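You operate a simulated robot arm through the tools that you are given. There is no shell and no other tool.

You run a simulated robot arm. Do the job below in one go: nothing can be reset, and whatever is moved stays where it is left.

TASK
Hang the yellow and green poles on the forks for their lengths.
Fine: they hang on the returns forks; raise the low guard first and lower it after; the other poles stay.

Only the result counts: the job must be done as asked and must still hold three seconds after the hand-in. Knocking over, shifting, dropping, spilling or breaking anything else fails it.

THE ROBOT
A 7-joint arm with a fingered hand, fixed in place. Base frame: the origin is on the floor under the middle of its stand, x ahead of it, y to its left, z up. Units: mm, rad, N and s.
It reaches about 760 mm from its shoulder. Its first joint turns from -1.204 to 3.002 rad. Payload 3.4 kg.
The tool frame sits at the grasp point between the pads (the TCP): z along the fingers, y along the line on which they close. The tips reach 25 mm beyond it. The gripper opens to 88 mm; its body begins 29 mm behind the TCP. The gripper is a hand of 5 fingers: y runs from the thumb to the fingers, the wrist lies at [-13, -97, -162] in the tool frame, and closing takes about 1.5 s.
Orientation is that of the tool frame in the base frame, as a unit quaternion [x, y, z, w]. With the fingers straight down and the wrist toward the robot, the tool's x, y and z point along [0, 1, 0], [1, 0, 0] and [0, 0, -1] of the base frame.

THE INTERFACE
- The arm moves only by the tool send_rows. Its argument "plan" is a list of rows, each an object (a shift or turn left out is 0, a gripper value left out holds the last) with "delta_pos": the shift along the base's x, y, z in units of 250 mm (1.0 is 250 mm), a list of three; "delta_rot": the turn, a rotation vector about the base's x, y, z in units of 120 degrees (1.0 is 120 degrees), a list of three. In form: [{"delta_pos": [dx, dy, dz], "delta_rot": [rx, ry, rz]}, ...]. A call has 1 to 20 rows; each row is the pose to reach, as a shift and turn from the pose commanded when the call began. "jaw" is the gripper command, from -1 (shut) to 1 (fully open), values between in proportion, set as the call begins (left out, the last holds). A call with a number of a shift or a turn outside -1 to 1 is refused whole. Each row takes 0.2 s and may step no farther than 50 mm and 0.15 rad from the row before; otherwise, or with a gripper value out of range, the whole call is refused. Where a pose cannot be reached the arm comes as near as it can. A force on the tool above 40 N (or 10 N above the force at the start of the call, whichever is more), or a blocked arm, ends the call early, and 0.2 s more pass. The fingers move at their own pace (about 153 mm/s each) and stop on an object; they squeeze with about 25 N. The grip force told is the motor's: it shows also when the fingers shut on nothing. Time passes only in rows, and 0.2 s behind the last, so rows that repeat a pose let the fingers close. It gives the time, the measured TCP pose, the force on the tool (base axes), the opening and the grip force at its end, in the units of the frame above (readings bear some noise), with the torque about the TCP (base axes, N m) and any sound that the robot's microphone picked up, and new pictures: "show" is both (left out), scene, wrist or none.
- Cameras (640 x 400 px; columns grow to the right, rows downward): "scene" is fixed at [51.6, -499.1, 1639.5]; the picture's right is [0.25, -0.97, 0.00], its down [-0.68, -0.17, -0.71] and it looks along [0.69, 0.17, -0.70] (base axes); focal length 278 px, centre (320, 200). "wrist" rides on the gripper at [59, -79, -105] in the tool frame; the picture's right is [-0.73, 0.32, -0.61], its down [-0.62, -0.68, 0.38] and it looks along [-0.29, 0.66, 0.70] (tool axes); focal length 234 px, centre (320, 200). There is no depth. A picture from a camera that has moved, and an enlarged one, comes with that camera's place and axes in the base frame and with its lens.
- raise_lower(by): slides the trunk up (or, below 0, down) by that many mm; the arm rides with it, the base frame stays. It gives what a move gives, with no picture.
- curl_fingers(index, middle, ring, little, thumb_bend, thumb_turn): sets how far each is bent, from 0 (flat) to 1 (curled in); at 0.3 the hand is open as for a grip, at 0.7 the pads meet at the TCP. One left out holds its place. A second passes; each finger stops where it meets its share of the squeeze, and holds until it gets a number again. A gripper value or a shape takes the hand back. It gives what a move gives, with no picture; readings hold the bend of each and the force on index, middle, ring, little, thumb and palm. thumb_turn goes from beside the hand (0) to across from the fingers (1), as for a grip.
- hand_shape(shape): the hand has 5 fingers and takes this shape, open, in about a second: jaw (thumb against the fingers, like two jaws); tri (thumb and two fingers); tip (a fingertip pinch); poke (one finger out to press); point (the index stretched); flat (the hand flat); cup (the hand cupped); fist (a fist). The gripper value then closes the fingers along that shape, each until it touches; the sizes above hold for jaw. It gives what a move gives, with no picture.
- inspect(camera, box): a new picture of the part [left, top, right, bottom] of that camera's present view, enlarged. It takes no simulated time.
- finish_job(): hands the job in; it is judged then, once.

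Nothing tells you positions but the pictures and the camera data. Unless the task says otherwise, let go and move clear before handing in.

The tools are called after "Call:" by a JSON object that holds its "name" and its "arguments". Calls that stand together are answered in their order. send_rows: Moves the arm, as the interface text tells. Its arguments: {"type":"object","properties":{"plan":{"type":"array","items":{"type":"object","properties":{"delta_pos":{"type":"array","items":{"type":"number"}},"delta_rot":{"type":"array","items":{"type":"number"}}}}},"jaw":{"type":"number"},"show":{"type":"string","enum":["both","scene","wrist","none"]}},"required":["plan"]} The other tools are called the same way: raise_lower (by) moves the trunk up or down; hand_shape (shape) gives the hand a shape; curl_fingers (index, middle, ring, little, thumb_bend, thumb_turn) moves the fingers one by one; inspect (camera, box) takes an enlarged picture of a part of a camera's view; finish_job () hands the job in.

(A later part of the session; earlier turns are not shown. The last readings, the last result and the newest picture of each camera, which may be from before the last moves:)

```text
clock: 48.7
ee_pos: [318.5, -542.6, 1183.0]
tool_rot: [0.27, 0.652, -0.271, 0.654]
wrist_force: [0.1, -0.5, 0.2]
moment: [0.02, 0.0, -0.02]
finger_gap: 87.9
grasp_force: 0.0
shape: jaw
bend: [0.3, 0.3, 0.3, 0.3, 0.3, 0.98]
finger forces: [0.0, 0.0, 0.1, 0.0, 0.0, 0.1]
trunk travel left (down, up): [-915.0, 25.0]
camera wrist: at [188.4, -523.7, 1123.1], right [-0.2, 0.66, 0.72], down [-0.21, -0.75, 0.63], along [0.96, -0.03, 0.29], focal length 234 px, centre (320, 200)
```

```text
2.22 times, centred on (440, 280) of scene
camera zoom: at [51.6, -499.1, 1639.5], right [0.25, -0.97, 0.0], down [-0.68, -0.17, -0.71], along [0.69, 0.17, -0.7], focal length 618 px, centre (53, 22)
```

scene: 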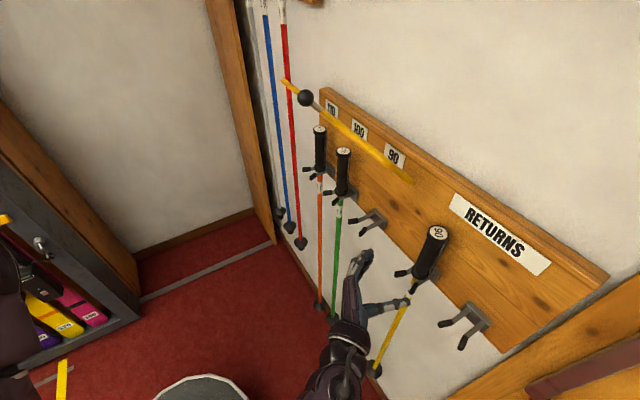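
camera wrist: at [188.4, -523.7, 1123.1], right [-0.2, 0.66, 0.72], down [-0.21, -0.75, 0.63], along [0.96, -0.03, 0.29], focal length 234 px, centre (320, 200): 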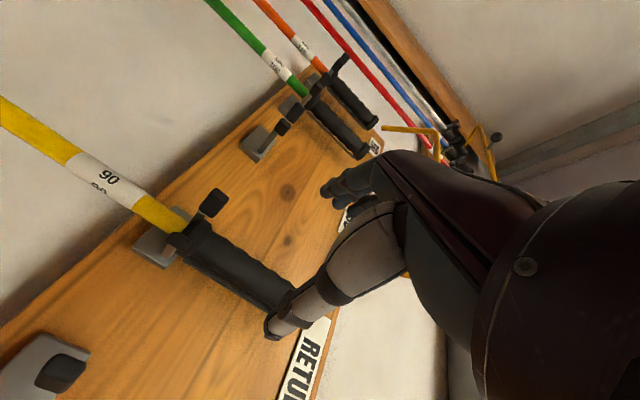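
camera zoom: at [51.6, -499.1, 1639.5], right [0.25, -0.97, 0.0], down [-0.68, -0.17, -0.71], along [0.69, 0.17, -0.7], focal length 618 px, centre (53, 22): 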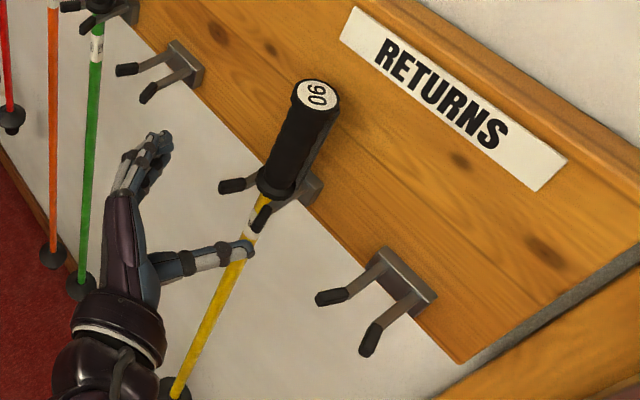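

Yellow handle is aligned (slot at s≈-160). Advancing to surround the handle.

Call:
{"name": "send_rows", "arguments": {"plan": [{"delta_pos": [0.055, -0.056, 0.002]}, {"delta_pos": [0.11, -0.112, 0.004]}, {"delta_pos": [0.165, -0.168, 0.006]}, {"delta_pos": [0.22, -0.224, 0.008]}, {"delta_pos": [0.275, -0.28, 0.008]}, {"delta_pos": [0.327, -0.333, 0.008]}, {"delta_pos": [0.327, -0.333, 0.008]}]}}

Call:
{"name": "inspect", "arguments": {"camera": "scene", "box": [360, 190, 520, 350]}}

```text
clock: 50.3
ee_pos: [400.4, -624.7, 1185.1]
tool_rot: [0.27, 0.652, -0.272, 0.654]
wrist_force: [1.0, -0.1, 0.2]
moment: [-0.01, 0.0, 0.01]
finger_gap: 87.8
grasp_force: 0.1
shape: jaw
bend: [0.3, 0.3, 0.3, 0.3, 0.3, 0.98]
finger forces: [0.0, 0.0, 0.0, 0.1, 0.0, 0.0]
trunk travel left (down, up): [-915.0, 25.0]
camera wrist: at [270.9, -606.9, 1126.3], right [-0.2, 0.66, 0.72], down [-0.21, -0.75, 0.63], along [0.96, -0.03, 0.29], focal length 234 px, centre (320, 200)
```

scene: 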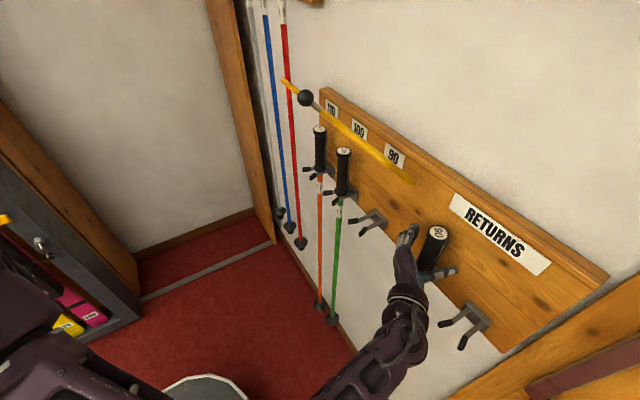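
wrist: 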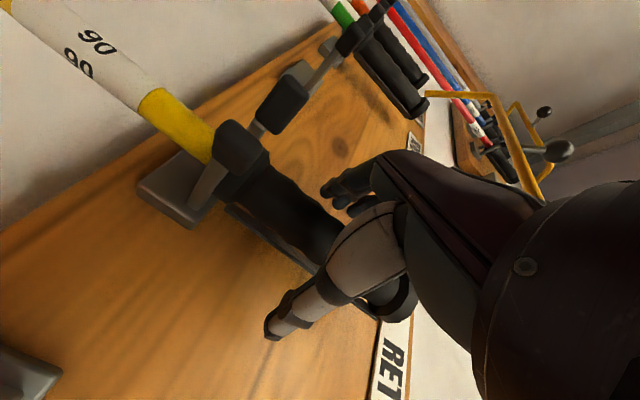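

```text
2.50 times, centred on (440, 270) of scene
camera zoom: at [51.6, -499.1, 1639.5], right [0.25, -0.97, 0.0], down [-0.68, -0.17, -0.71], along [0.69, 0.17, -0.7], focal length 695 px, centre (20, 25)
```

zoom: 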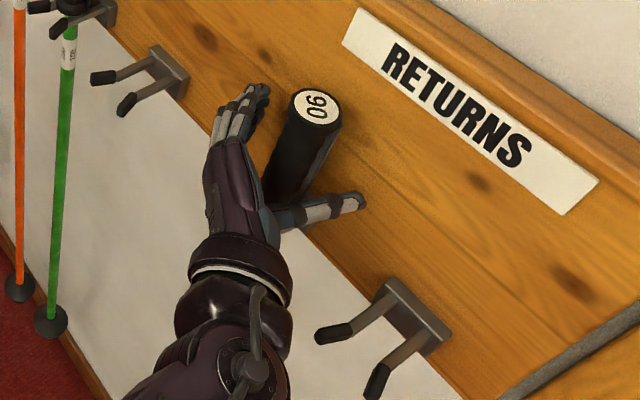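

Well centred around the yellow handle, same view as the green pick. Closing.

Call:
{"name": "send_rows", "arguments": {"plan": [{}, {}, {}, {}, {}, {}, {}, {}, {}], "jaw": -1}}

Call:
{"name": "inspect", "arguments": {"camera": "scene", "box": [360, 190, 520, 350]}}

```text
clock: 52.3
ee_pos: [401.1, -625.5, 1185.3]
tool_rot: [0.27, 0.652, -0.272, 0.654]
wrist_force: [-0.3, -1.3, 1.7]
moment: [-0.03, 0.04, 0.04]
finger_gap: 16.7
grasp_force: 24.6
shape: jaw
bend: [0.74, 0.71, 0.71, 0.56, 0.8, 1.0]
finger forces: [10.2, 2.4, 1.9, 1.5, 16.8, 0.0]
trunk travel left (down, up): [-915.0, 25.0]
camera wrist: at [271.0, -606.9, 1126.0], right [-0.2, 0.66, 0.72], down [-0.21, -0.75, 0.63], along [0.96, -0.03, 0.29], focal length 234 px, centre (320, 200)
```

scene: 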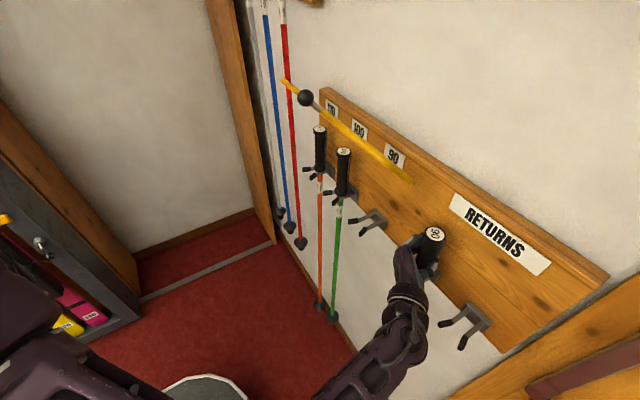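
wrist: 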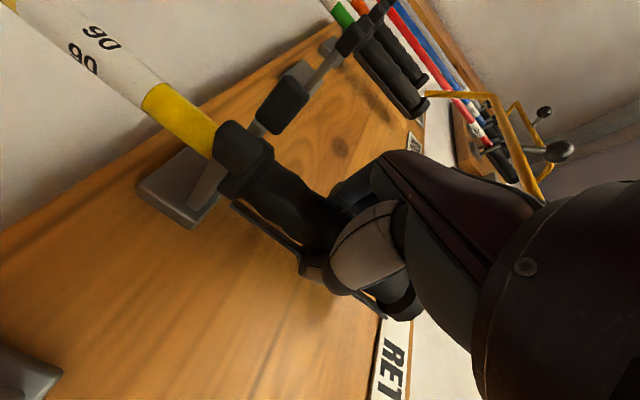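

```text
2.50 times, centred on (440, 270) of scene
camera zoom: at [51.6, -499.1, 1639.5], right [0.25, -0.97, 0.0], down [-0.68, -0.17, -0.71], along [0.69, 0.17, -0.7], focal length 695 px, centre (20, 25)
```

zoom: 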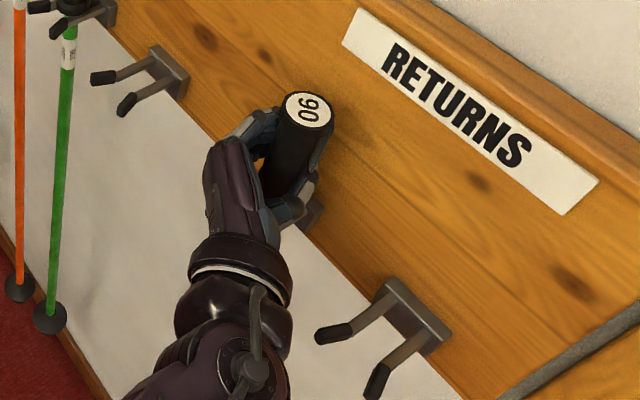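

Same grip as before. Lifting 45 mm and then drawing straight out.

Call:
{"name": "send_rows", "arguments": {"plan": [{"delta_pos": [0, 0, 0.04]}, {"delta_pos": [0, 0, 0.08]}, {"delta_pos": [0, 0, 0.12]}, {"delta_pos": [0, 0, 0.16]}, {"delta_pos": [0, 0, 0.178]}, {"delta_pos": [0, 0, 0.178]}, {"delta_pos": [-0.054, 0.054, 0.178]}, {"delta_pos": [-0.108, 0.108, 0.178]}, {"delta_pos": [-0.162, 0.162, 0.178]}, {"delta_pos": [-0.216, 0.216, 0.178]}, {"delta_pos": [-0.27, 0.27, 0.178]}, {"delta_pos": [-0.323, 0.323, 0.178]}, {"delta_pos": [-0.323, 0.323, 0.178]}]}}

Call:
{"name": "inspect", "arguments": {"camera": "wrist", "box": [40, 80, 360, 300]}}

```text
clock: 55.1
ee_pos: [320.1, -546.4, 1230.9]
tool_rot: [0.27, 0.653, -0.272, 0.653]
wrist_force: [0.7, 0.5, -1.5]
moment: [-0.07, 0.04, 0.0]
finger_gap: 16.6
grasp_force: 24.7
shape: jaw
bend: [0.74, 0.72, 0.7, 0.6, 0.81, 1.0]
finger forces: [11.1, 1.8, 2.0, 1.5, 16.9, 0.0]
trunk travel left (down, up): [-915.0, 25.0]
camera wrist: at [189.7, -527.8, 1170.8], right [-0.2, 0.66, 0.72], down [-0.21, -0.75, 0.63], along [0.96, -0.03, 0.29], focal length 234 px, centre (320, 200)
```

scene: 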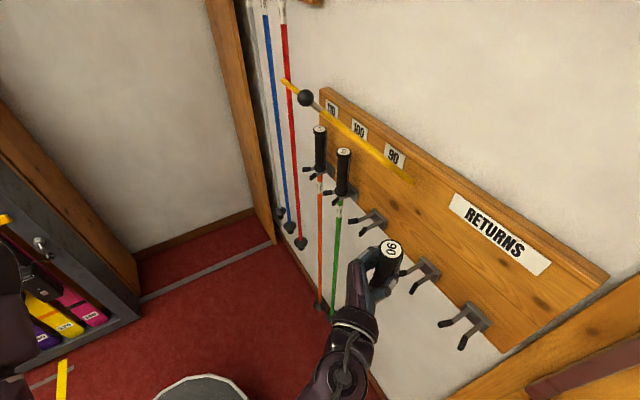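
wrist: 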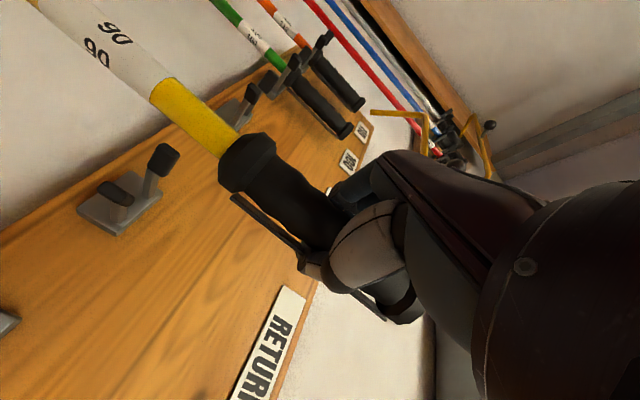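

```text
1.82 times, centred on (200, 190) of wrist
camera zoom: at [189.7, -527.8, 1170.8], right [-0.2, 0.66, 0.72], down [-0.21, -0.75, 0.63], along [0.96, -0.03, 0.29], focal length 426 px, centre (538, 218)
```

zoom: 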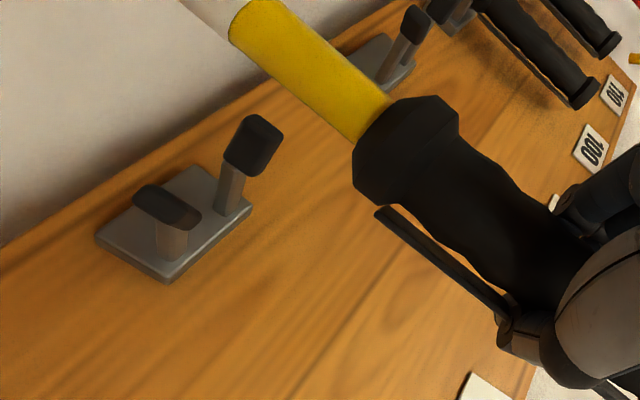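

The yellow pole is free. Carrying it to the 90 fork at the same standoff.

Call:
{"name": "send_rows", "arguments": {"plan": [{"delta_pos": [0.1, 0.1, 0]}, {"delta_pos": [0.2, 0.2, 0]}, {"delta_pos": [0.3, 0.3, 0]}, {"delta_pos": [0.4, 0.4, 0]}, {"delta_pos": [0.482, 0.482, 0]}, {"delta_pos": [0.482, 0.482, 0]}, {"delta_pos": [0.482, 0.482, 0]}]}}

Call:
{"name": "inspect", "arguments": {"camera": "wrist", "box": [40, 80, 360, 300]}}

Call:
{"name": "inspect", "arguments": {"camera": "scene", "box": [270, 60, 470, 260]}}

```text
clock: 56.7
ee_pos: [441.6, -424.3, 1230.2]
tool_rot: [0.271, 0.653, -0.272, 0.653]
wrist_force: [-0.8, -0.6, -2.0]
moment: [-0.05, 0.06, -0.01]
finger_gap: 15.9
grasp_force: 25.4
shape: jaw
bend: [0.74, 0.72, 0.7, 0.62, 0.82, 1.0]
finger forces: [11.0, 1.7, 2.4, 1.7, 18.6, 0.0]
trunk travel left (down, up): [-915.0, 25.0]
camera wrist: at [310.1, -406.5, 1170.7], right [-0.2, 0.66, 0.72], down [-0.21, -0.75, 0.63], along [0.96, -0.03, 0.29], focal length 234 px, centre (320, 200)
```

scene: 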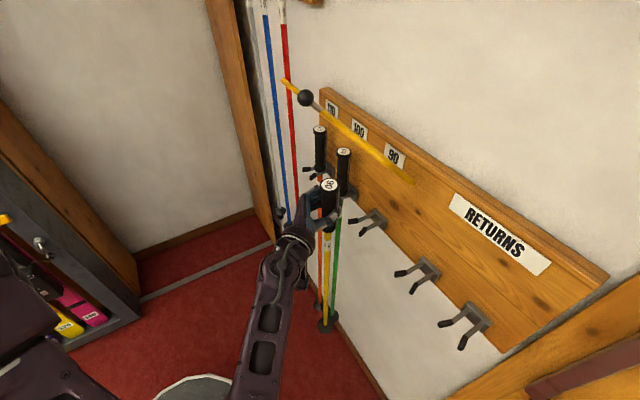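
wrist: 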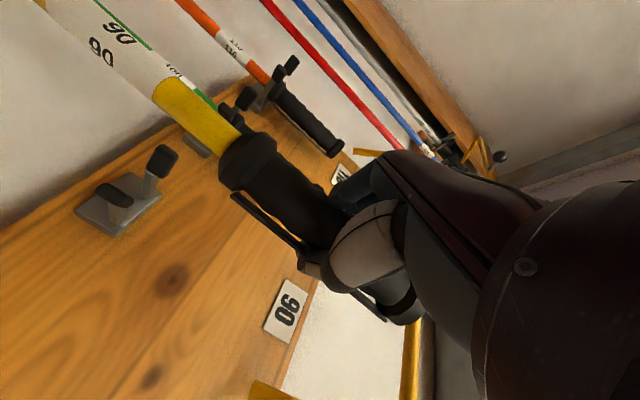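

```text
1.82 times, centred on (200, 190) of wrist
camera zoom: at [310.1, -406.5, 1170.7], right [-0.2, 0.66, 0.72], down [-0.21, -0.75, 0.63], along [0.96, -0.03, 0.29], focal length 426 px, centre (538, 218)
```

zoom: 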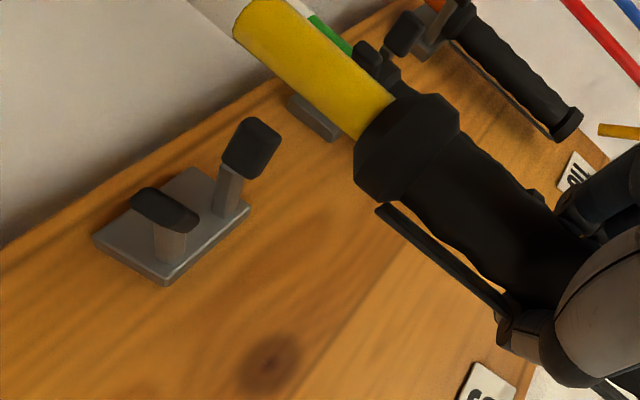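

```text
2.00 times, centred on (370, 160) of scene
camera zoom: at [51.6, -499.1, 1639.5], right [0.25, -0.97, 0.0], down [-0.68, -0.17, -0.71], along [0.69, 0.17, -0.7], focal length 556 px, centre (220, 280)
```

zoom: 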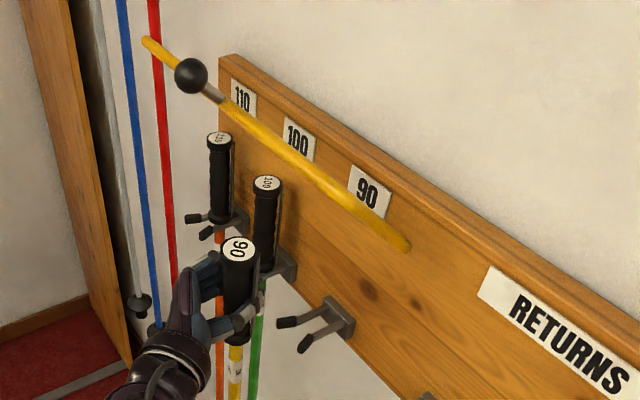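

Alignment is within about 1.5 mm of the pick view. Moving in over the 90 fork with that small correction.

Call:
{"name": "send_rows", "arguments": {"plan": [{"delta_pos": [0.05, -0.058, 0]}, {"delta_pos": [0.105, -0.113, 0]}, {"delta_pos": [0.16, -0.168, 0]}, {"delta_pos": [0.215, -0.223, 0]}, {"delta_pos": [0.27, -0.278, 0]}, {"delta_pos": [0.327, -0.335, 0]}, {"delta_pos": [0.327, -0.335, 0]}]}}

Call:
{"name": "inspect", "arguments": {"camera": "wrist", "box": [40, 0, 360, 300]}}

Call:
{"name": "inspect", "arguments": {"camera": "scene", "box": [290, 100, 450, 260]}}

```text
clock: 58.3
ee_pos: [521.1, -509.6, 1228.0]
tool_rot: [0.27, 0.653, -0.271, 0.654]
wrist_force: [0.3, -1.9, -1.3]
moment: [-0.06, 0.05, 0.01]
finger_gap: 15.8
grasp_force: 25.2
shape: jaw
bend: [0.74, 0.72, 0.7, 0.59, 0.82, 1.0]
finger forces: [9.4, 1.6, 2.2, 1.7, 17.7, 0.1]
trunk travel left (down, up): [-915.0, 25.0]
camera wrist: at [390.7, -491.5, 1168.8], right [-0.2, 0.66, 0.72], down [-0.21, -0.75, 0.63], along [0.96, -0.03, 0.29], focal length 234 px, centre (320, 200)
```

scene: 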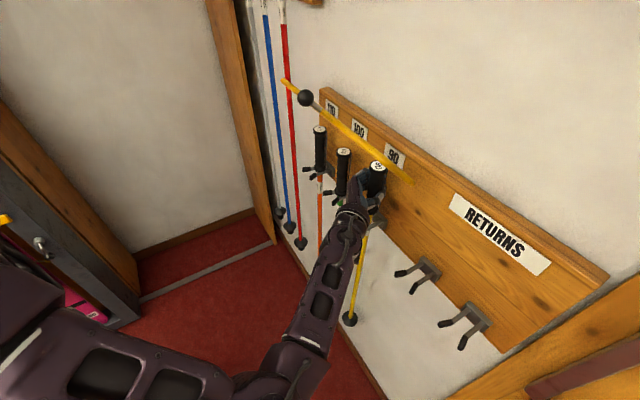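
wrist: 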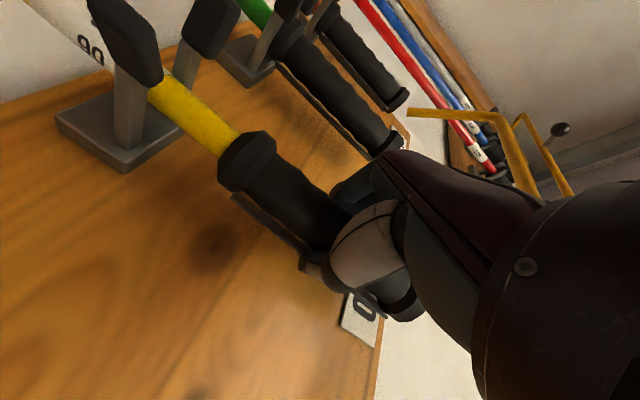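

```text
1.33 times, centred on (200, 150) of wrist
camera zoom: at [390.7, -491.5, 1168.8], right [-0.2, 0.66, 0.72], down [-0.21, -0.75, 0.63], along [0.96, -0.03, 0.29], focal length 312 px, centre (480, 267)
```

zoom: 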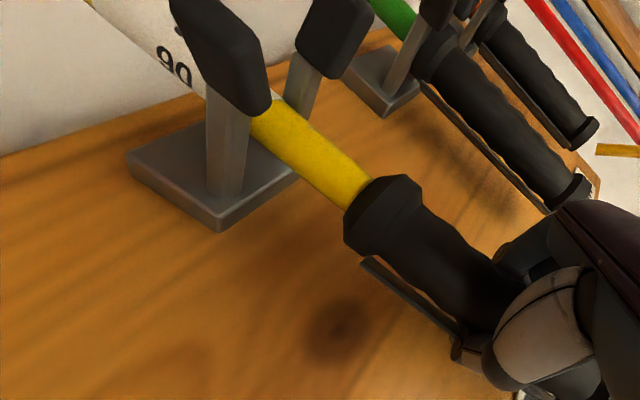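

```text
2.50 times, centred on (370, 180) of scene
camera zoom: at [51.6, -499.1, 1639.5], right [0.25, -0.97, 0.0], down [-0.68, -0.17, -0.71], along [0.69, 0.17, -0.7], focal length 695 px, centre (195, 250)
```

zoom: 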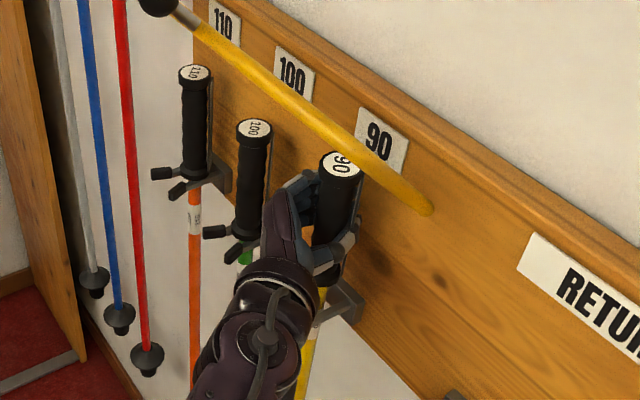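

The shaft is between the prongs, about 3 mm toward the thumb-side prong. I'll nudge it to centre and lower.

Call:
{"name": "send_rows", "arguments": {"plan": [{"delta_pos": [0.008, 0.008, 0]}, {"delta_pos": [0.008, 0.008, -0.04]}, {"delta_pos": [0.008, 0.008, -0.08]}, {"delta_pos": [0.008, 0.008, -0.12]}, {"delta_pos": [0.008, 0.008, -0.15]}, {"delta_pos": [0.008, 0.008, -0.165]}, {"delta_pos": [0.008, 0.008, -0.165]}]}}

Call:
{"name": "inspect", "arguments": {"camera": "wrist", "box": [100, 40, 420, 300]}}

```text
clock: 59.9
ee_pos: [523.0, -506.6, 1188.8]
tool_rot: [0.271, 0.653, -0.271, 0.653]
wrist_force: [-1.8, -2.6, -1.4]
moment: [-0.17, 0.16, 0.0]
finger_gap: 15.8
grasp_force: 25.3
shape: jaw
bend: [0.74, 0.72, 0.7, 0.58, 0.82, 1.0]
finger forces: [7.6, 1.7, 2.9, 2.3, 19.6, 0.0]
trunk travel left (down, up): [-915.0, 25.0]
camera wrist: at [394.0, -488.7, 1129.0], right [-0.2, 0.66, 0.72], down [-0.21, -0.75, 0.62], along [0.96, -0.03, 0.29], focal length 234 px, centre (320, 200)
```

scene: 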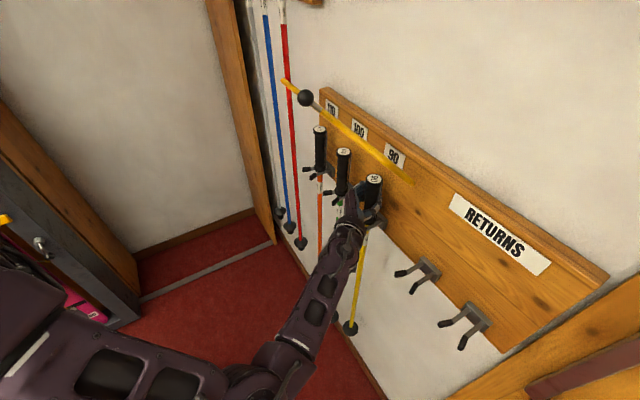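
wrist: 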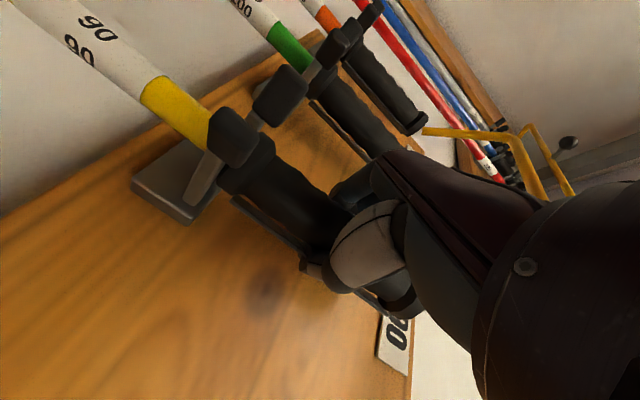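

```text
1.54 times, centred on (260, 170) of wrist
camera zoom: at [394.0, -488.7, 1129.0], right [-0.2, 0.66, 0.72], down [-0.21, -0.75, 0.62], along [0.96, -0.03, 0.29], focal length 360 px, centre (412, 246)
```

zoom: 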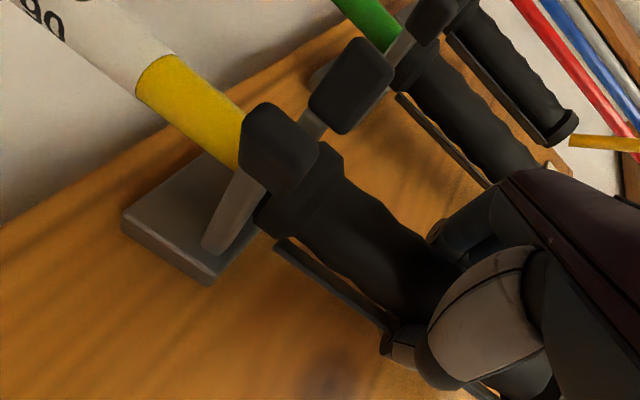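

Call:
{"name": "send_rows", "arguments": {"plan": [{"delta_pos": [-0.004, -0.004, 0]}, {"delta_pos": [-0.004, -0.004, -0.01]}, {"delta_pos": [-0.004, -0.004, -0.018]}, {"delta_pos": [-0.004, -0.004, -0.018]}], "show": "none"}}

```text
clock: 60.9
ee_pos: [523.2, -507.2, 1186.1]
tool_rot: [0.269, 0.652, -0.271, 0.655]
wrist_force: [1.9, -1.5, 8.0]
moment: [0.0, 0.08, 0.02]
finger_gap: 15.6
grasp_force: 25.2
shape: jaw
bend: [0.74, 0.72, 0.7, 0.57, 0.82, 1.0]
finger forces: [8.9, 2.0, 2.9, 2.2, 18.9, 0.0]
trunk travel left (down, up): [-915.0, 25.0]
```

Seated (+8 N upward). Opening the hand.

Call:
{"name": "send_rows", "arguments": {"plan": [{}, {}, {}, {}, {}, {}, {}], "jaw": 1}}

Call:
{"name": "inspect", "arguments": {"camera": "scene", "box": [290, 100, 450, 260]}}

Call:
{"name": "inspect", "arguments": {"camera": "wrist", "box": [100, 40, 420, 300]}}

```text
clock: 62.5
ee_pos: [524.1, -508.2, 1184.6]
tool_rot: [0.27, 0.652, -0.272, 0.654]
wrist_force: [-0.2, -0.8, 0.1]
moment: [-0.02, -0.02, 0.01]
finger_gap: 87.7
grasp_force: 0.2
shape: jaw
bend: [0.3, 0.3, 0.3, 0.3, 0.3, 0.98]
finger forces: [0.0, 0.0, 0.1, 0.1, 0.0, 0.0]
trunk travel left (down, up): [-915.0, 25.0]
camera wrist: at [393.5, -489.4, 1124.7], right [-0.2, 0.66, 0.72], down [-0.21, -0.75, 0.63], along [0.96, -0.03, 0.29], focal length 234 px, centre (320, 200)
```

scene: 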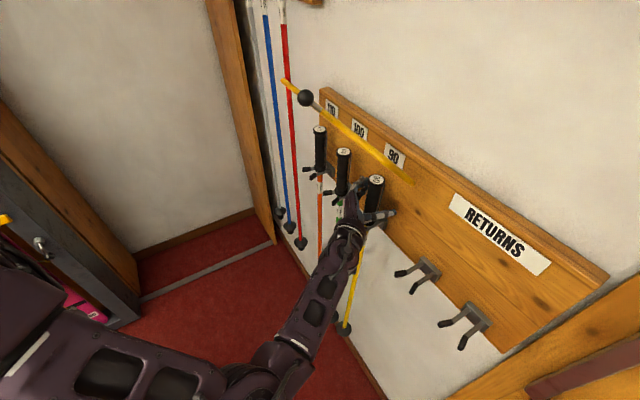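
wrist: 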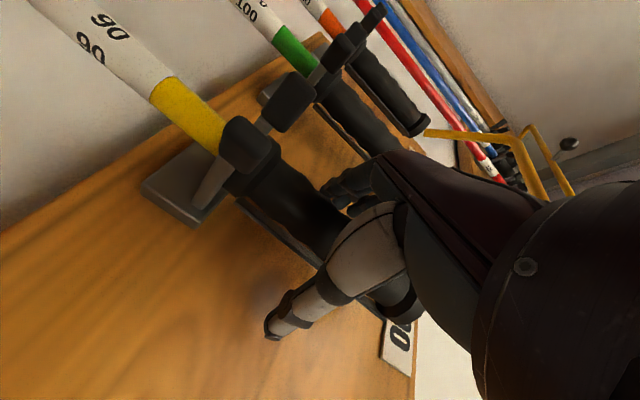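

```text
2.50 times, centred on (370, 180) of scene
camera zoom: at [51.6, -499.1, 1639.5], right [0.25, -0.97, 0.0], down [-0.68, -0.17, -0.71], along [0.69, 0.17, -0.7], focal length 695 px, centre (195, 250)
```

zoom: 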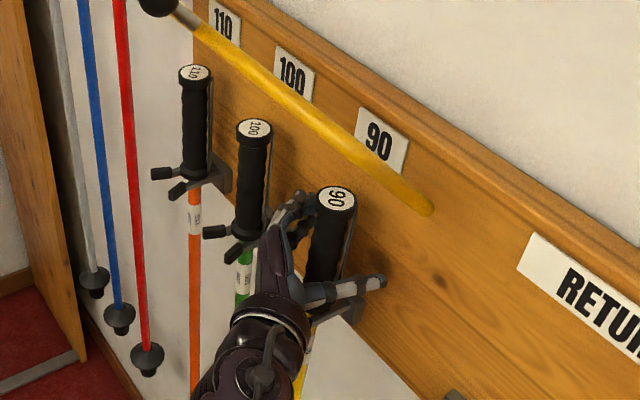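

```text
1.54 times, centred on (260, 170) of wrist
camera zoom: at [393.5, -489.4, 1124.7], right [-0.2, 0.66, 0.72], down [-0.21, -0.75, 0.63], along [0.96, -0.03, 0.29], focal length 360 px, centre (412, 246)
```

zoom: 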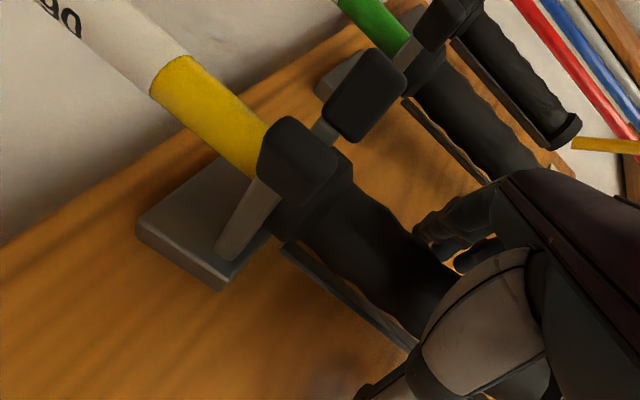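

Yellow is seated on the 90 fork. Retreating straight out.

Call:
{"name": "send_rows", "arguments": {"plan": [{"delta_pos": [-0.05, 0.05, 0]}, {"delta_pos": [-0.1, 0.1, 0]}, {"delta_pos": [-0.16, 0.16, 0]}, {"delta_pos": [-0.22, 0.22, 0]}, {"delta_pos": [-0.3, 0.3, 0]}, {"delta_pos": [-0.38, 0.38, 0]}, {"delta_pos": [-0.44, 0.44, 0]}]}}

Call:
{"name": "inspect", "arguments": {"camera": "scene", "box": [270, 80, 430, 340]}}

Call:
{"name": "inspect", "arguments": {"camera": "wrist", "box": [100, 100, 420, 340]}}

```text
clock: 64.1
ee_pos: [412.9, -398.2, 1185.1]
tool_rot: [0.27, 0.652, -0.272, 0.654]
wrist_force: [-0.2, -0.6, -0.3]
moment: [0.0, -0.01, 0.03]
finger_gap: 87.6
grasp_force: 0.0
shape: jaw
bend: [0.3, 0.3, 0.3, 0.3, 0.3, 0.98]
finger forces: [0.1, 0.1, 0.0, 0.1, 0.0, 0.0]
trunk travel left (down, up): [-915.0, 25.0]
camera wrist: at [282.8, -378.9, 1125.7], right [-0.2, 0.66, 0.72], down [-0.21, -0.75, 0.63], along [0.96, -0.03, 0.29], focal length 234 px, centre (320, 200)
```

scene: 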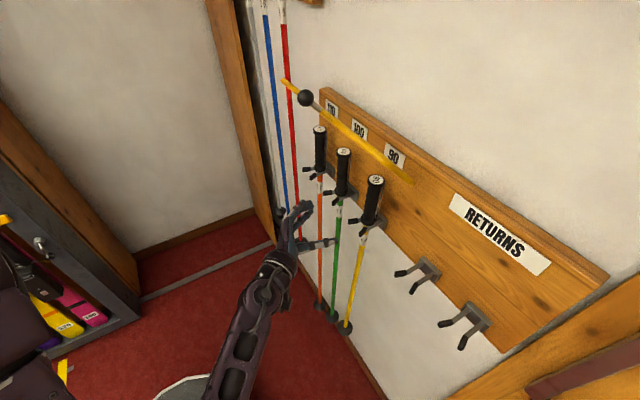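
wrist: 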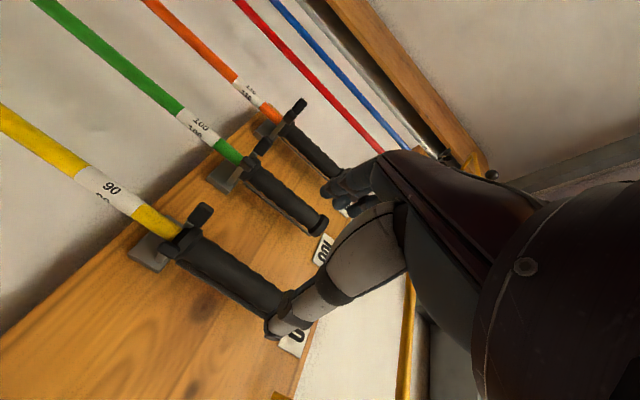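

```text
1.54 times, centred on (350, 210) of scene
camera zoom: at [51.6, -499.1, 1639.5], right [0.25, -0.97, 0.0], down [-0.68, -0.17, -0.71], along [0.69, 0.17, -0.7], focal length 428 px, centre (274, 185)
```

zoom: 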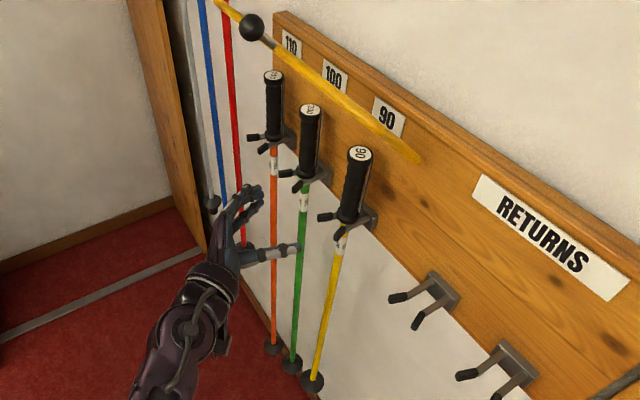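

```text
1.67 times, centred on (260, 220) of wrist
camera zoom: at [282.8, -378.9, 1125.7], right [-0.2, 0.66, 0.72], down [-0.21, -0.75, 0.63], along [0.96, -0.03, 0.29], focal length 390 px, centre (420, 167)
```

zoom: 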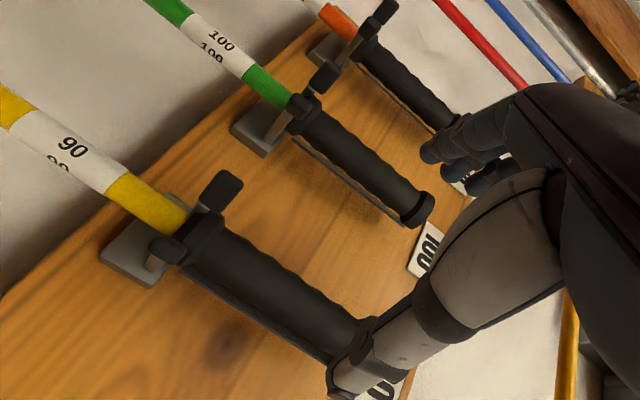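

Both poles hang correctly on their forks, orange is untouched, and the guard is still up. Next I'll close the hand and bring it up in front of the knob to push the guard back down from above.

Call:
{"name": "send_rows", "arguments": {"plan": [{"delta_pos": [0.02, 0.08, 0.12]}, {"delta_pos": [0.06, 0.15, 0.27]}, {"delta_pos": [0.11, 0.22, 0.42]}, {"delta_pos": [0.16, 0.29, 0.57]}, {"delta_pos": [0.2, 0.35, 0.72]}, {"delta_pos": [0.24, 0.402, 0.86]}, {"delta_pos": [0.24, 0.402, 0.86]}, {"delta_pos": [0.24, 0.402, 0.86]}], "jaw": -1}}

Call:
{"name": "inspect", "arguments": {"camera": "scene", "box": [200, 40, 400, 200]}}

```text
clock: 65.9
ee_pos: [471.6, -298.0, 1400.4]
tool_rot: [0.27, 0.653, -0.271, 0.653]
wrist_force: [0.8, -0.5, -0.9]
moment: [-0.01, 0.0, -0.02]
finger_gap: 0.1
grasp_force: 25.0
shape: jaw
bend: [0.7, 0.7, 0.7, 0.7, 0.39, 1.0]
finger forces: [0.0, 0.0, 0.0, 0.0, 0.0, 0.0]
trunk travel left (down, up): [-915.0, 25.0]
camera wrist: at [341.0, -279.2, 1340.0], right [-0.2, 0.66, 0.72], down [-0.21, -0.75, 0.63], along [0.96, -0.03, 0.29], focal length 234 px, centre (320, 200)
```

scene: 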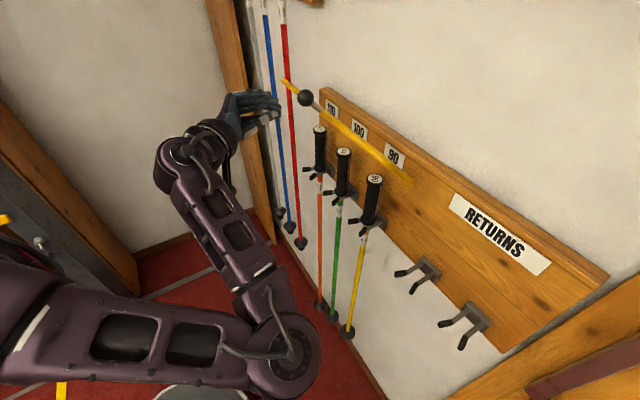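
wrist: 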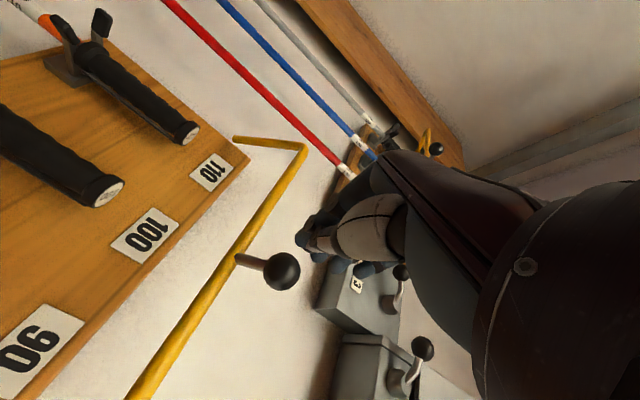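

```text
2.50 times, centred on (300, 120) of scene
camera zoom: at [51.6, -499.1, 1639.5], right [0.25, -0.97, 0.0], down [-0.68, -0.17, -0.71], along [0.69, 0.17, -0.7], focal length 695 px, centre (370, 400)
```

zoom: 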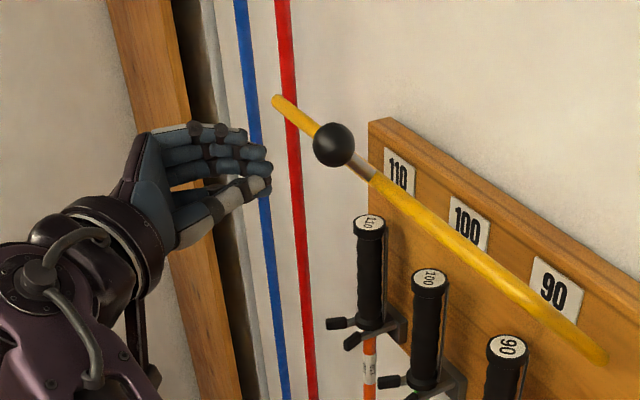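

The knob triangulates to (529, -353, 1413). I'll go up and over it with the closed hand.

Call:
{"name": "send_rows", "arguments": {"plan": [{"delta_pos": [0, 0, 0.16]}, {"delta_pos": [0, 0, 0.32]}, {"delta_pos": [0.1, -0.1, 0.33]}, {"delta_pos": [0.21, -0.2, 0.33]}, {"delta_pos": [0.21, -0.2, 0.33]}]}}

Call:
{"name": "inspect", "arguments": {"camera": "scene", "box": [220, 20, 400, 180]}}

```text
clock: 67.1
ee_pos: [527.8, -345.6, 1481.9]
tool_rot: [0.27, 0.652, -0.272, 0.654]
wrist_force: [0.2, 0.0, 0.0]
moment: [-0.03, -0.03, -0.01]
finger_gap: 0.0
grasp_force: 24.8
shape: jaw
bend: [0.7, 0.7, 0.7, 0.7, 0.39, 1.0]
finger forces: [0.2, 0.0, 0.0, 0.0, 0.0, 0.0]
trunk travel left (down, up): [-915.0, 25.0]
camera wrist: at [397.8, -326.6, 1422.5], right [-0.2, 0.66, 0.72], down [-0.21, -0.75, 0.63], along [0.96, -0.03, 0.29], focal length 234 px, centre (320, 200)
```

scene: 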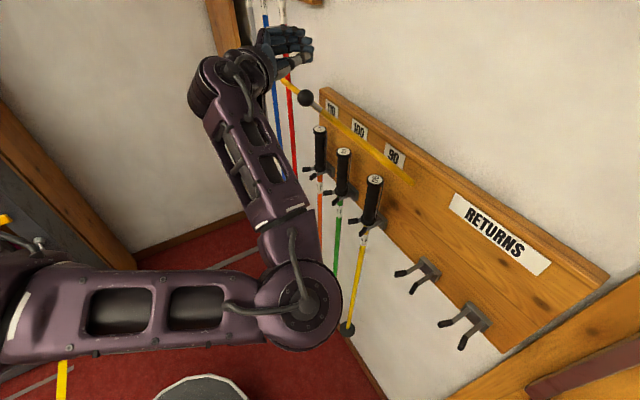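
wrist: 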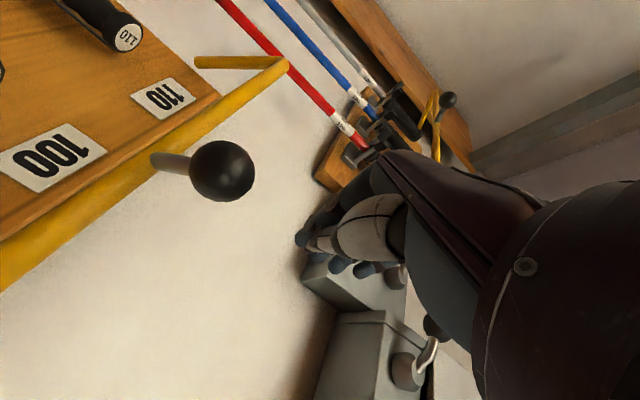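

```text
2.50 times, centred on (310, 100) of scene
camera zoom: at [51.6, -499.1, 1639.5], right [0.25, -0.97, 0.0], down [-0.68, -0.17, -0.71], along [0.69, 0.17, -0.7], focal length 695 px, centre (345, 450)
```

zoom: 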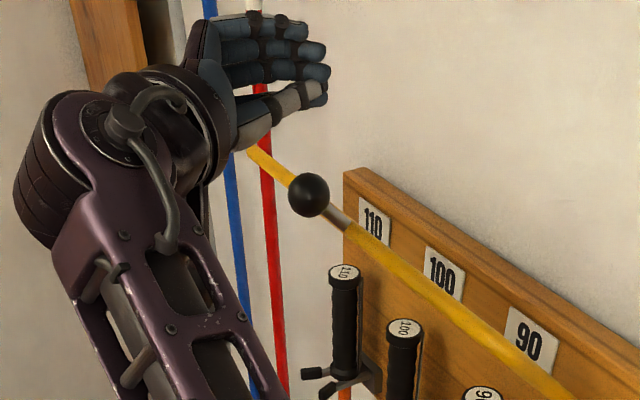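

The closed hand is over the knob. Descending gently to make contact.

Call:
{"name": "send_rows", "arguments": {"plan": [{"delta_pos": [-0.006, -0.01, -0.04]}, {"delta_pos": [-0.01, -0.016, -0.08]}, {"delta_pos": [-0.01, -0.016, -0.1]}], "show": "none"}}

Call:
{"name": "inspect", "arguments": {"camera": "scene", "box": [220, 20, 400, 180]}}

```text
clock: 67.9
ee_pos: [524.3, -350.2, 1457.2]
tool_rot: [0.27, 0.652, -0.272, 0.654]
wrist_force: [0.0, 0.7, -0.1]
moment: [-0.02, -0.01, -0.02]
finger_gap: 0.2
grasp_force: 24.8
shape: jaw
bend: [0.7, 0.7, 0.7, 0.7, 0.39, 1.0]
finger forces: [0.0, 0.1, 0.1, 0.0, 0.0, 0.0]
trunk travel left (down, up): [-915.0, 25.0]
```

```text
2.50 times, centred on (310, 100) of scene
camera zoom: at [51.6, -499.1, 1639.5], right [0.25, -0.97, 0.0], down [-0.68, -0.17, -0.71], along [0.69, 0.17, -0.7], focal length 695 px, centre (345, 450)
```

zoom: 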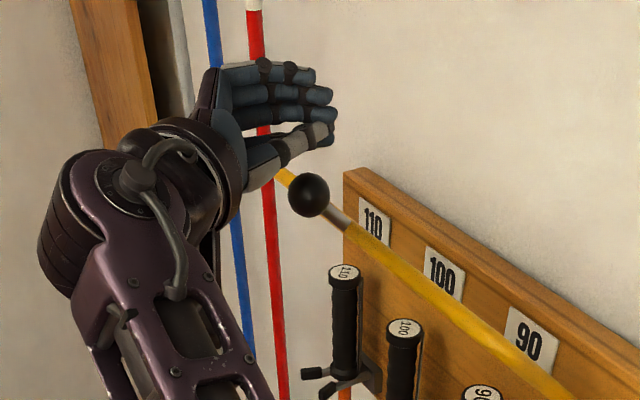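

Call:
{"name": "send_rows", "arguments": {"plan": [{"delta_pos": [0, 0, -0.02]}, {"delta_pos": [0, 0, -0.04]}, {"delta_pos": [0, 0, -0.06]}], "show": "none"}}

Call:
{"name": "inspect", "arguments": {"camera": "scene", "box": [220, 20, 400, 180]}}

```text
clock: 68.7
ee_pos: [523.9, -350.5, 1442.3]
tool_rot: [0.269, 0.652, -0.272, 0.655]
wrist_force: [-0.5, 0.9, -0.6]
moment: [-0.01, 0.02, -0.03]
finger_gap: 0.0
grasp_force: 24.7
shape: jaw
bend: [0.7, 0.7, 0.7, 0.7, 0.39, 1.0]
finger forces: [0.0, 0.1, 0.0, 0.0, 0.0, 0.1]
trunk travel left (down, up): [-915.0, 25.0]
```

```text
2.50 times, centred on (310, 100) of scene
camera zoom: at [51.6, -499.1, 1639.5], right [0.25, -0.97, 0.0], down [-0.68, -0.17, -0.71], along [0.69, 0.17, -0.7], focal length 695 px, centre (345, 450)
```

zoom: 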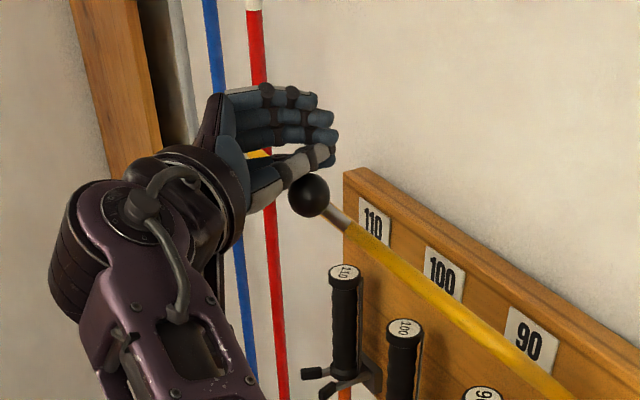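

Call:
{"name": "send_rows", "arguments": {"plan": [{"delta_pos": [0, 0, -0.02]}, {"delta_pos": [0, 0, -0.04]}], "show": "none"}}

Call:
{"name": "inspect", "arguments": {"camera": "scene", "box": [220, 20, 400, 180]}}

```text
clock: 69.3
ee_pos: [521.0, -349.2, 1433.0]
tool_rot: [0.27, 0.651, -0.272, 0.655]
wrist_force: [-2.5, 3.8, 6.2]
moment: [0.04, -0.03, 0.03]
finger_gap: 0.0
grasp_force: 24.7
shape: jaw
bend: [0.7, 0.7, 0.7, 0.7, 0.39, 1.0]
finger forces: [9.2, 0.1, 0.0, 0.0, 0.0, 0.1]
trunk travel left (down, up): [-915.0, 25.0]
```

```text
2.50 times, centred on (310, 100) of scene
camera zoom: at [51.6, -499.1, 1639.5], right [0.25, -0.97, 0.0], down [-0.68, -0.17, -0.71], along [0.69, 0.17, -0.7], focal length 695 px, centre (345, 450)
```

zoom: 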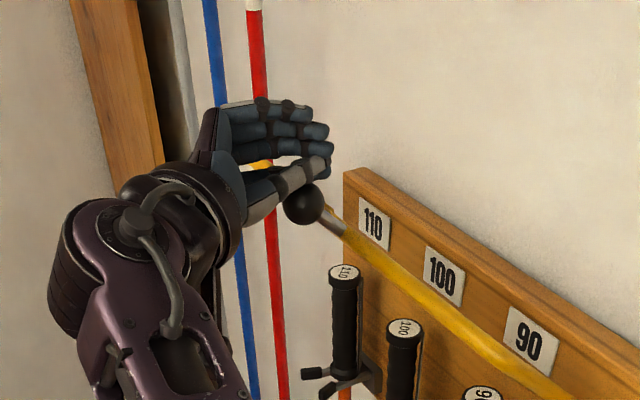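

Contact made and the guard has begun to move down. Following the arc downward.

Call:
{"name": "send_rows", "arguments": {"plan": [{"delta_pos": [-0.012, 0.012, -0.034]}, {"delta_pos": [-0.0255, 0.0255, -0.068]}, {"delta_pos": [-0.044, 0.044, -0.122]}, {"delta_pos": [-0.0622, 0.0622, -0.176]}], "show": "wrist"}}

Call:
{"name": "inspect", "arguments": {"camera": "scene", "box": [220, 40, 400, 200]}}

```text
clock: 70.3
ee_pos: [507.4, -334.5, 1387.6]
tool_rot: [0.27, 0.652, -0.272, 0.655]
wrist_force: [-0.6, 1.8, 1.7]
moment: [0.03, -0.01, 0.01]
finger_gap: 0.0
grasp_force: 25.2
shape: jaw
bend: [0.7, 0.7, 0.7, 0.7, 0.39, 1.0]
finger forces: [6.0, 0.1, 0.0, 0.0, 0.1, 0.0]
trunk travel left (down, up): [-915.0, 25.0]
camera wrist: at [377.5, -315.7, 1328.6], right [-0.2, 0.66, 0.72], down [-0.21, -0.75, 0.63], along [0.96, -0.03, 0.29], focal length 234 px, centre (320, 200)
```

wrist: 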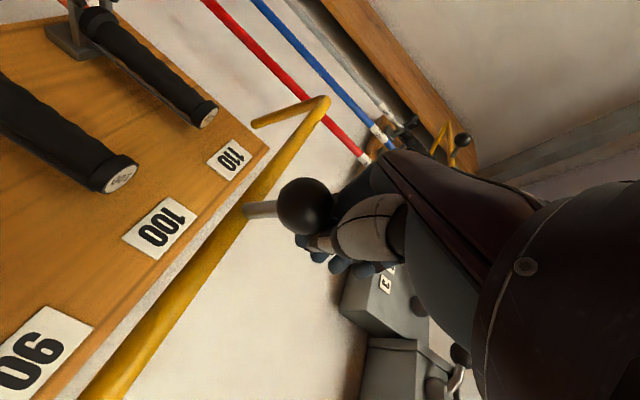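

```text
2.50 times, centred on (310, 120) of scene
camera zoom: at [51.6, -499.1, 1639.5], right [0.25, -0.97, 0.0], down [-0.68, -0.17, -0.71], along [0.69, 0.17, -0.7], focal length 695 px, centre (345, 400)
```

zoom: 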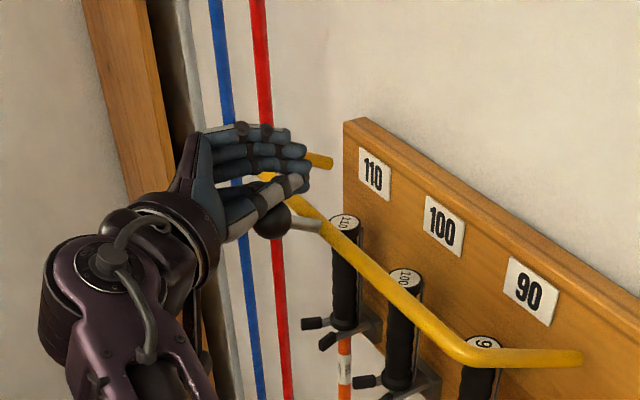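

The guard follows the hand down nicely. Continuing through horizontal.

Call:
{"name": "send_rows", "arguments": {"plan": [{"delta_pos": [-0.018, 0.018, -0.058]}, {"delta_pos": [-0.0348, 0.0348, -0.115]}, {"delta_pos": [-0.045, 0.045, -0.175]}, {"delta_pos": [-0.0546, 0.0546, -0.235]}, {"delta_pos": [-0.06, 0.06, -0.297]}, {"delta_pos": [-0.0631, 0.0631, -0.358]}], "show": "wrist"}}

Call:
{"name": "inspect", "arguments": {"camera": "scene", "box": [220, 60, 400, 220]}}

```text
clock: 71.7
ee_pos: [491.4, -319.3, 1299.6]
tool_rot: [0.27, 0.652, -0.273, 0.654]
wrist_force: [0.3, 0.7, 0.3]
moment: [0.0, 0.0, 0.01]
finger_gap: 0.1
grasp_force: 24.8
shape: jaw
bend: [0.7, 0.7, 0.7, 0.7, 0.39, 1.0]
finger forces: [0.0, 0.0, 0.1, 0.0, 0.0, 0.0]
trunk travel left (down, up): [-915.0, 25.0]
camera wrist: at [361.6, -301.2, 1239.6], right [-0.2, 0.66, 0.72], down [-0.21, -0.75, 0.63], along [0.96, -0.03, 0.29], focal length 234 px, centre (320, 200)
```

wrist: 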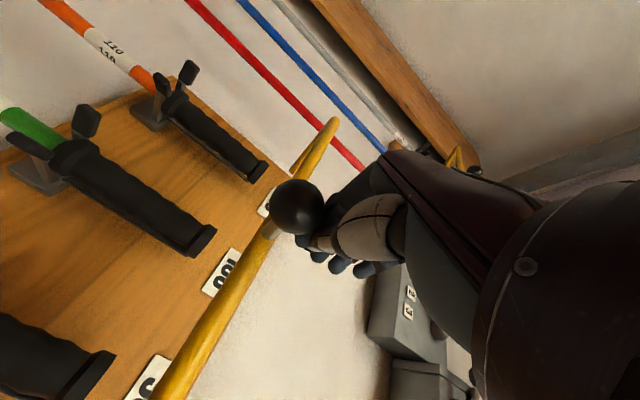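

```text
2.50 times, centred on (310, 140) of scene
camera zoom: at [51.6, -499.1, 1639.5], right [0.25, -0.97, 0.0], down [-0.68, -0.17, -0.71], along [0.69, 0.17, -0.7], focal length 695 px, centre (345, 350)
```

zoom: 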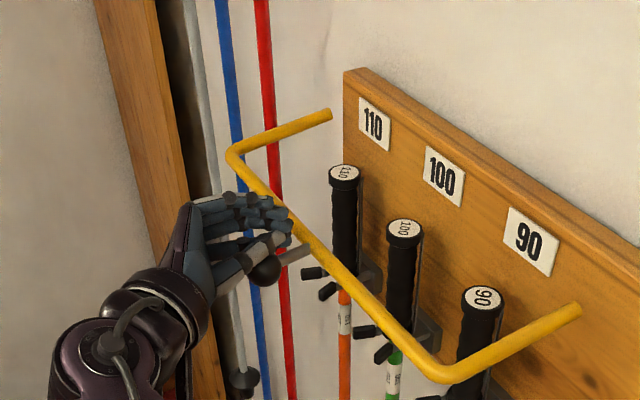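

Guard is just below horizontal now. Continuing down to its low stop, slowing near the end.

Call:
{"name": "send_rows", "arguments": {"plan": [{"delta_pos": [0.006, -0.006, -0.055]}, {"delta_pos": [0.0136, -0.0136, -0.11]}, {"delta_pos": [0.027, -0.027, -0.167]}, {"delta_pos": [0.0419, -0.0419, -0.224]}, {"delta_pos": [0.06, -0.06, -0.267]}, {"delta_pos": [0.0787, -0.0787, -0.31]}], "show": "wrist"}}

Call:
{"name": "inspect", "arguments": {"camera": "scene", "box": [230, 80, 410, 240]}}

```text
clock: 73.1
ee_pos: [510.2, -338.6, 1222.7]
tool_rot: [0.269, 0.652, -0.272, 0.655]
wrist_force: [-0.7, 0.7, 0.4]
moment: [0.0, -0.02, -0.02]
finger_gap: 0.1
grasp_force: 25.2
shape: jaw
bend: [0.7, 0.7, 0.7, 0.7, 0.39, 1.0]
finger forces: [0.0, 0.0, 0.1, 0.0, 0.0, 0.0]
trunk travel left (down, up): [-915.0, 25.0]
camera wrist: at [380.1, -320.3, 1162.5], right [-0.2, 0.66, 0.72], down [-0.21, -0.75, 0.63], along [0.96, -0.03, 0.29], focal length 234 px, centre (320, 200)
```

wrist: 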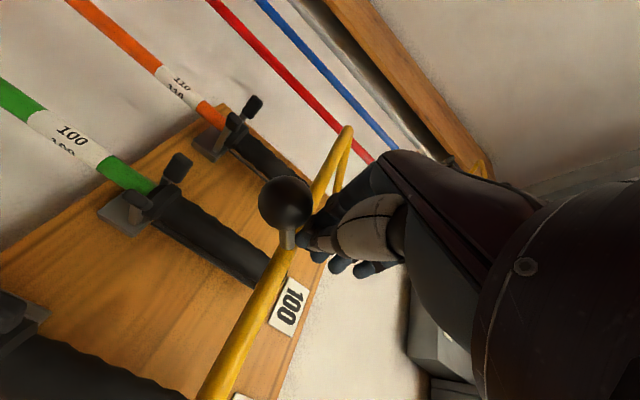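

```text
2.50 times, centred on (320, 160) of scene
camera zoom: at [51.6, -499.1, 1639.5], right [0.25, -0.97, 0.0], down [-0.68, -0.17, -0.71], along [0.69, 0.17, -0.7], focal length 695 px, centre (320, 300)
```

zoom: 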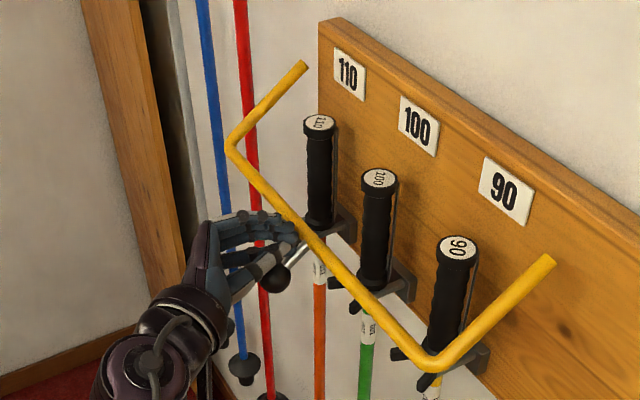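

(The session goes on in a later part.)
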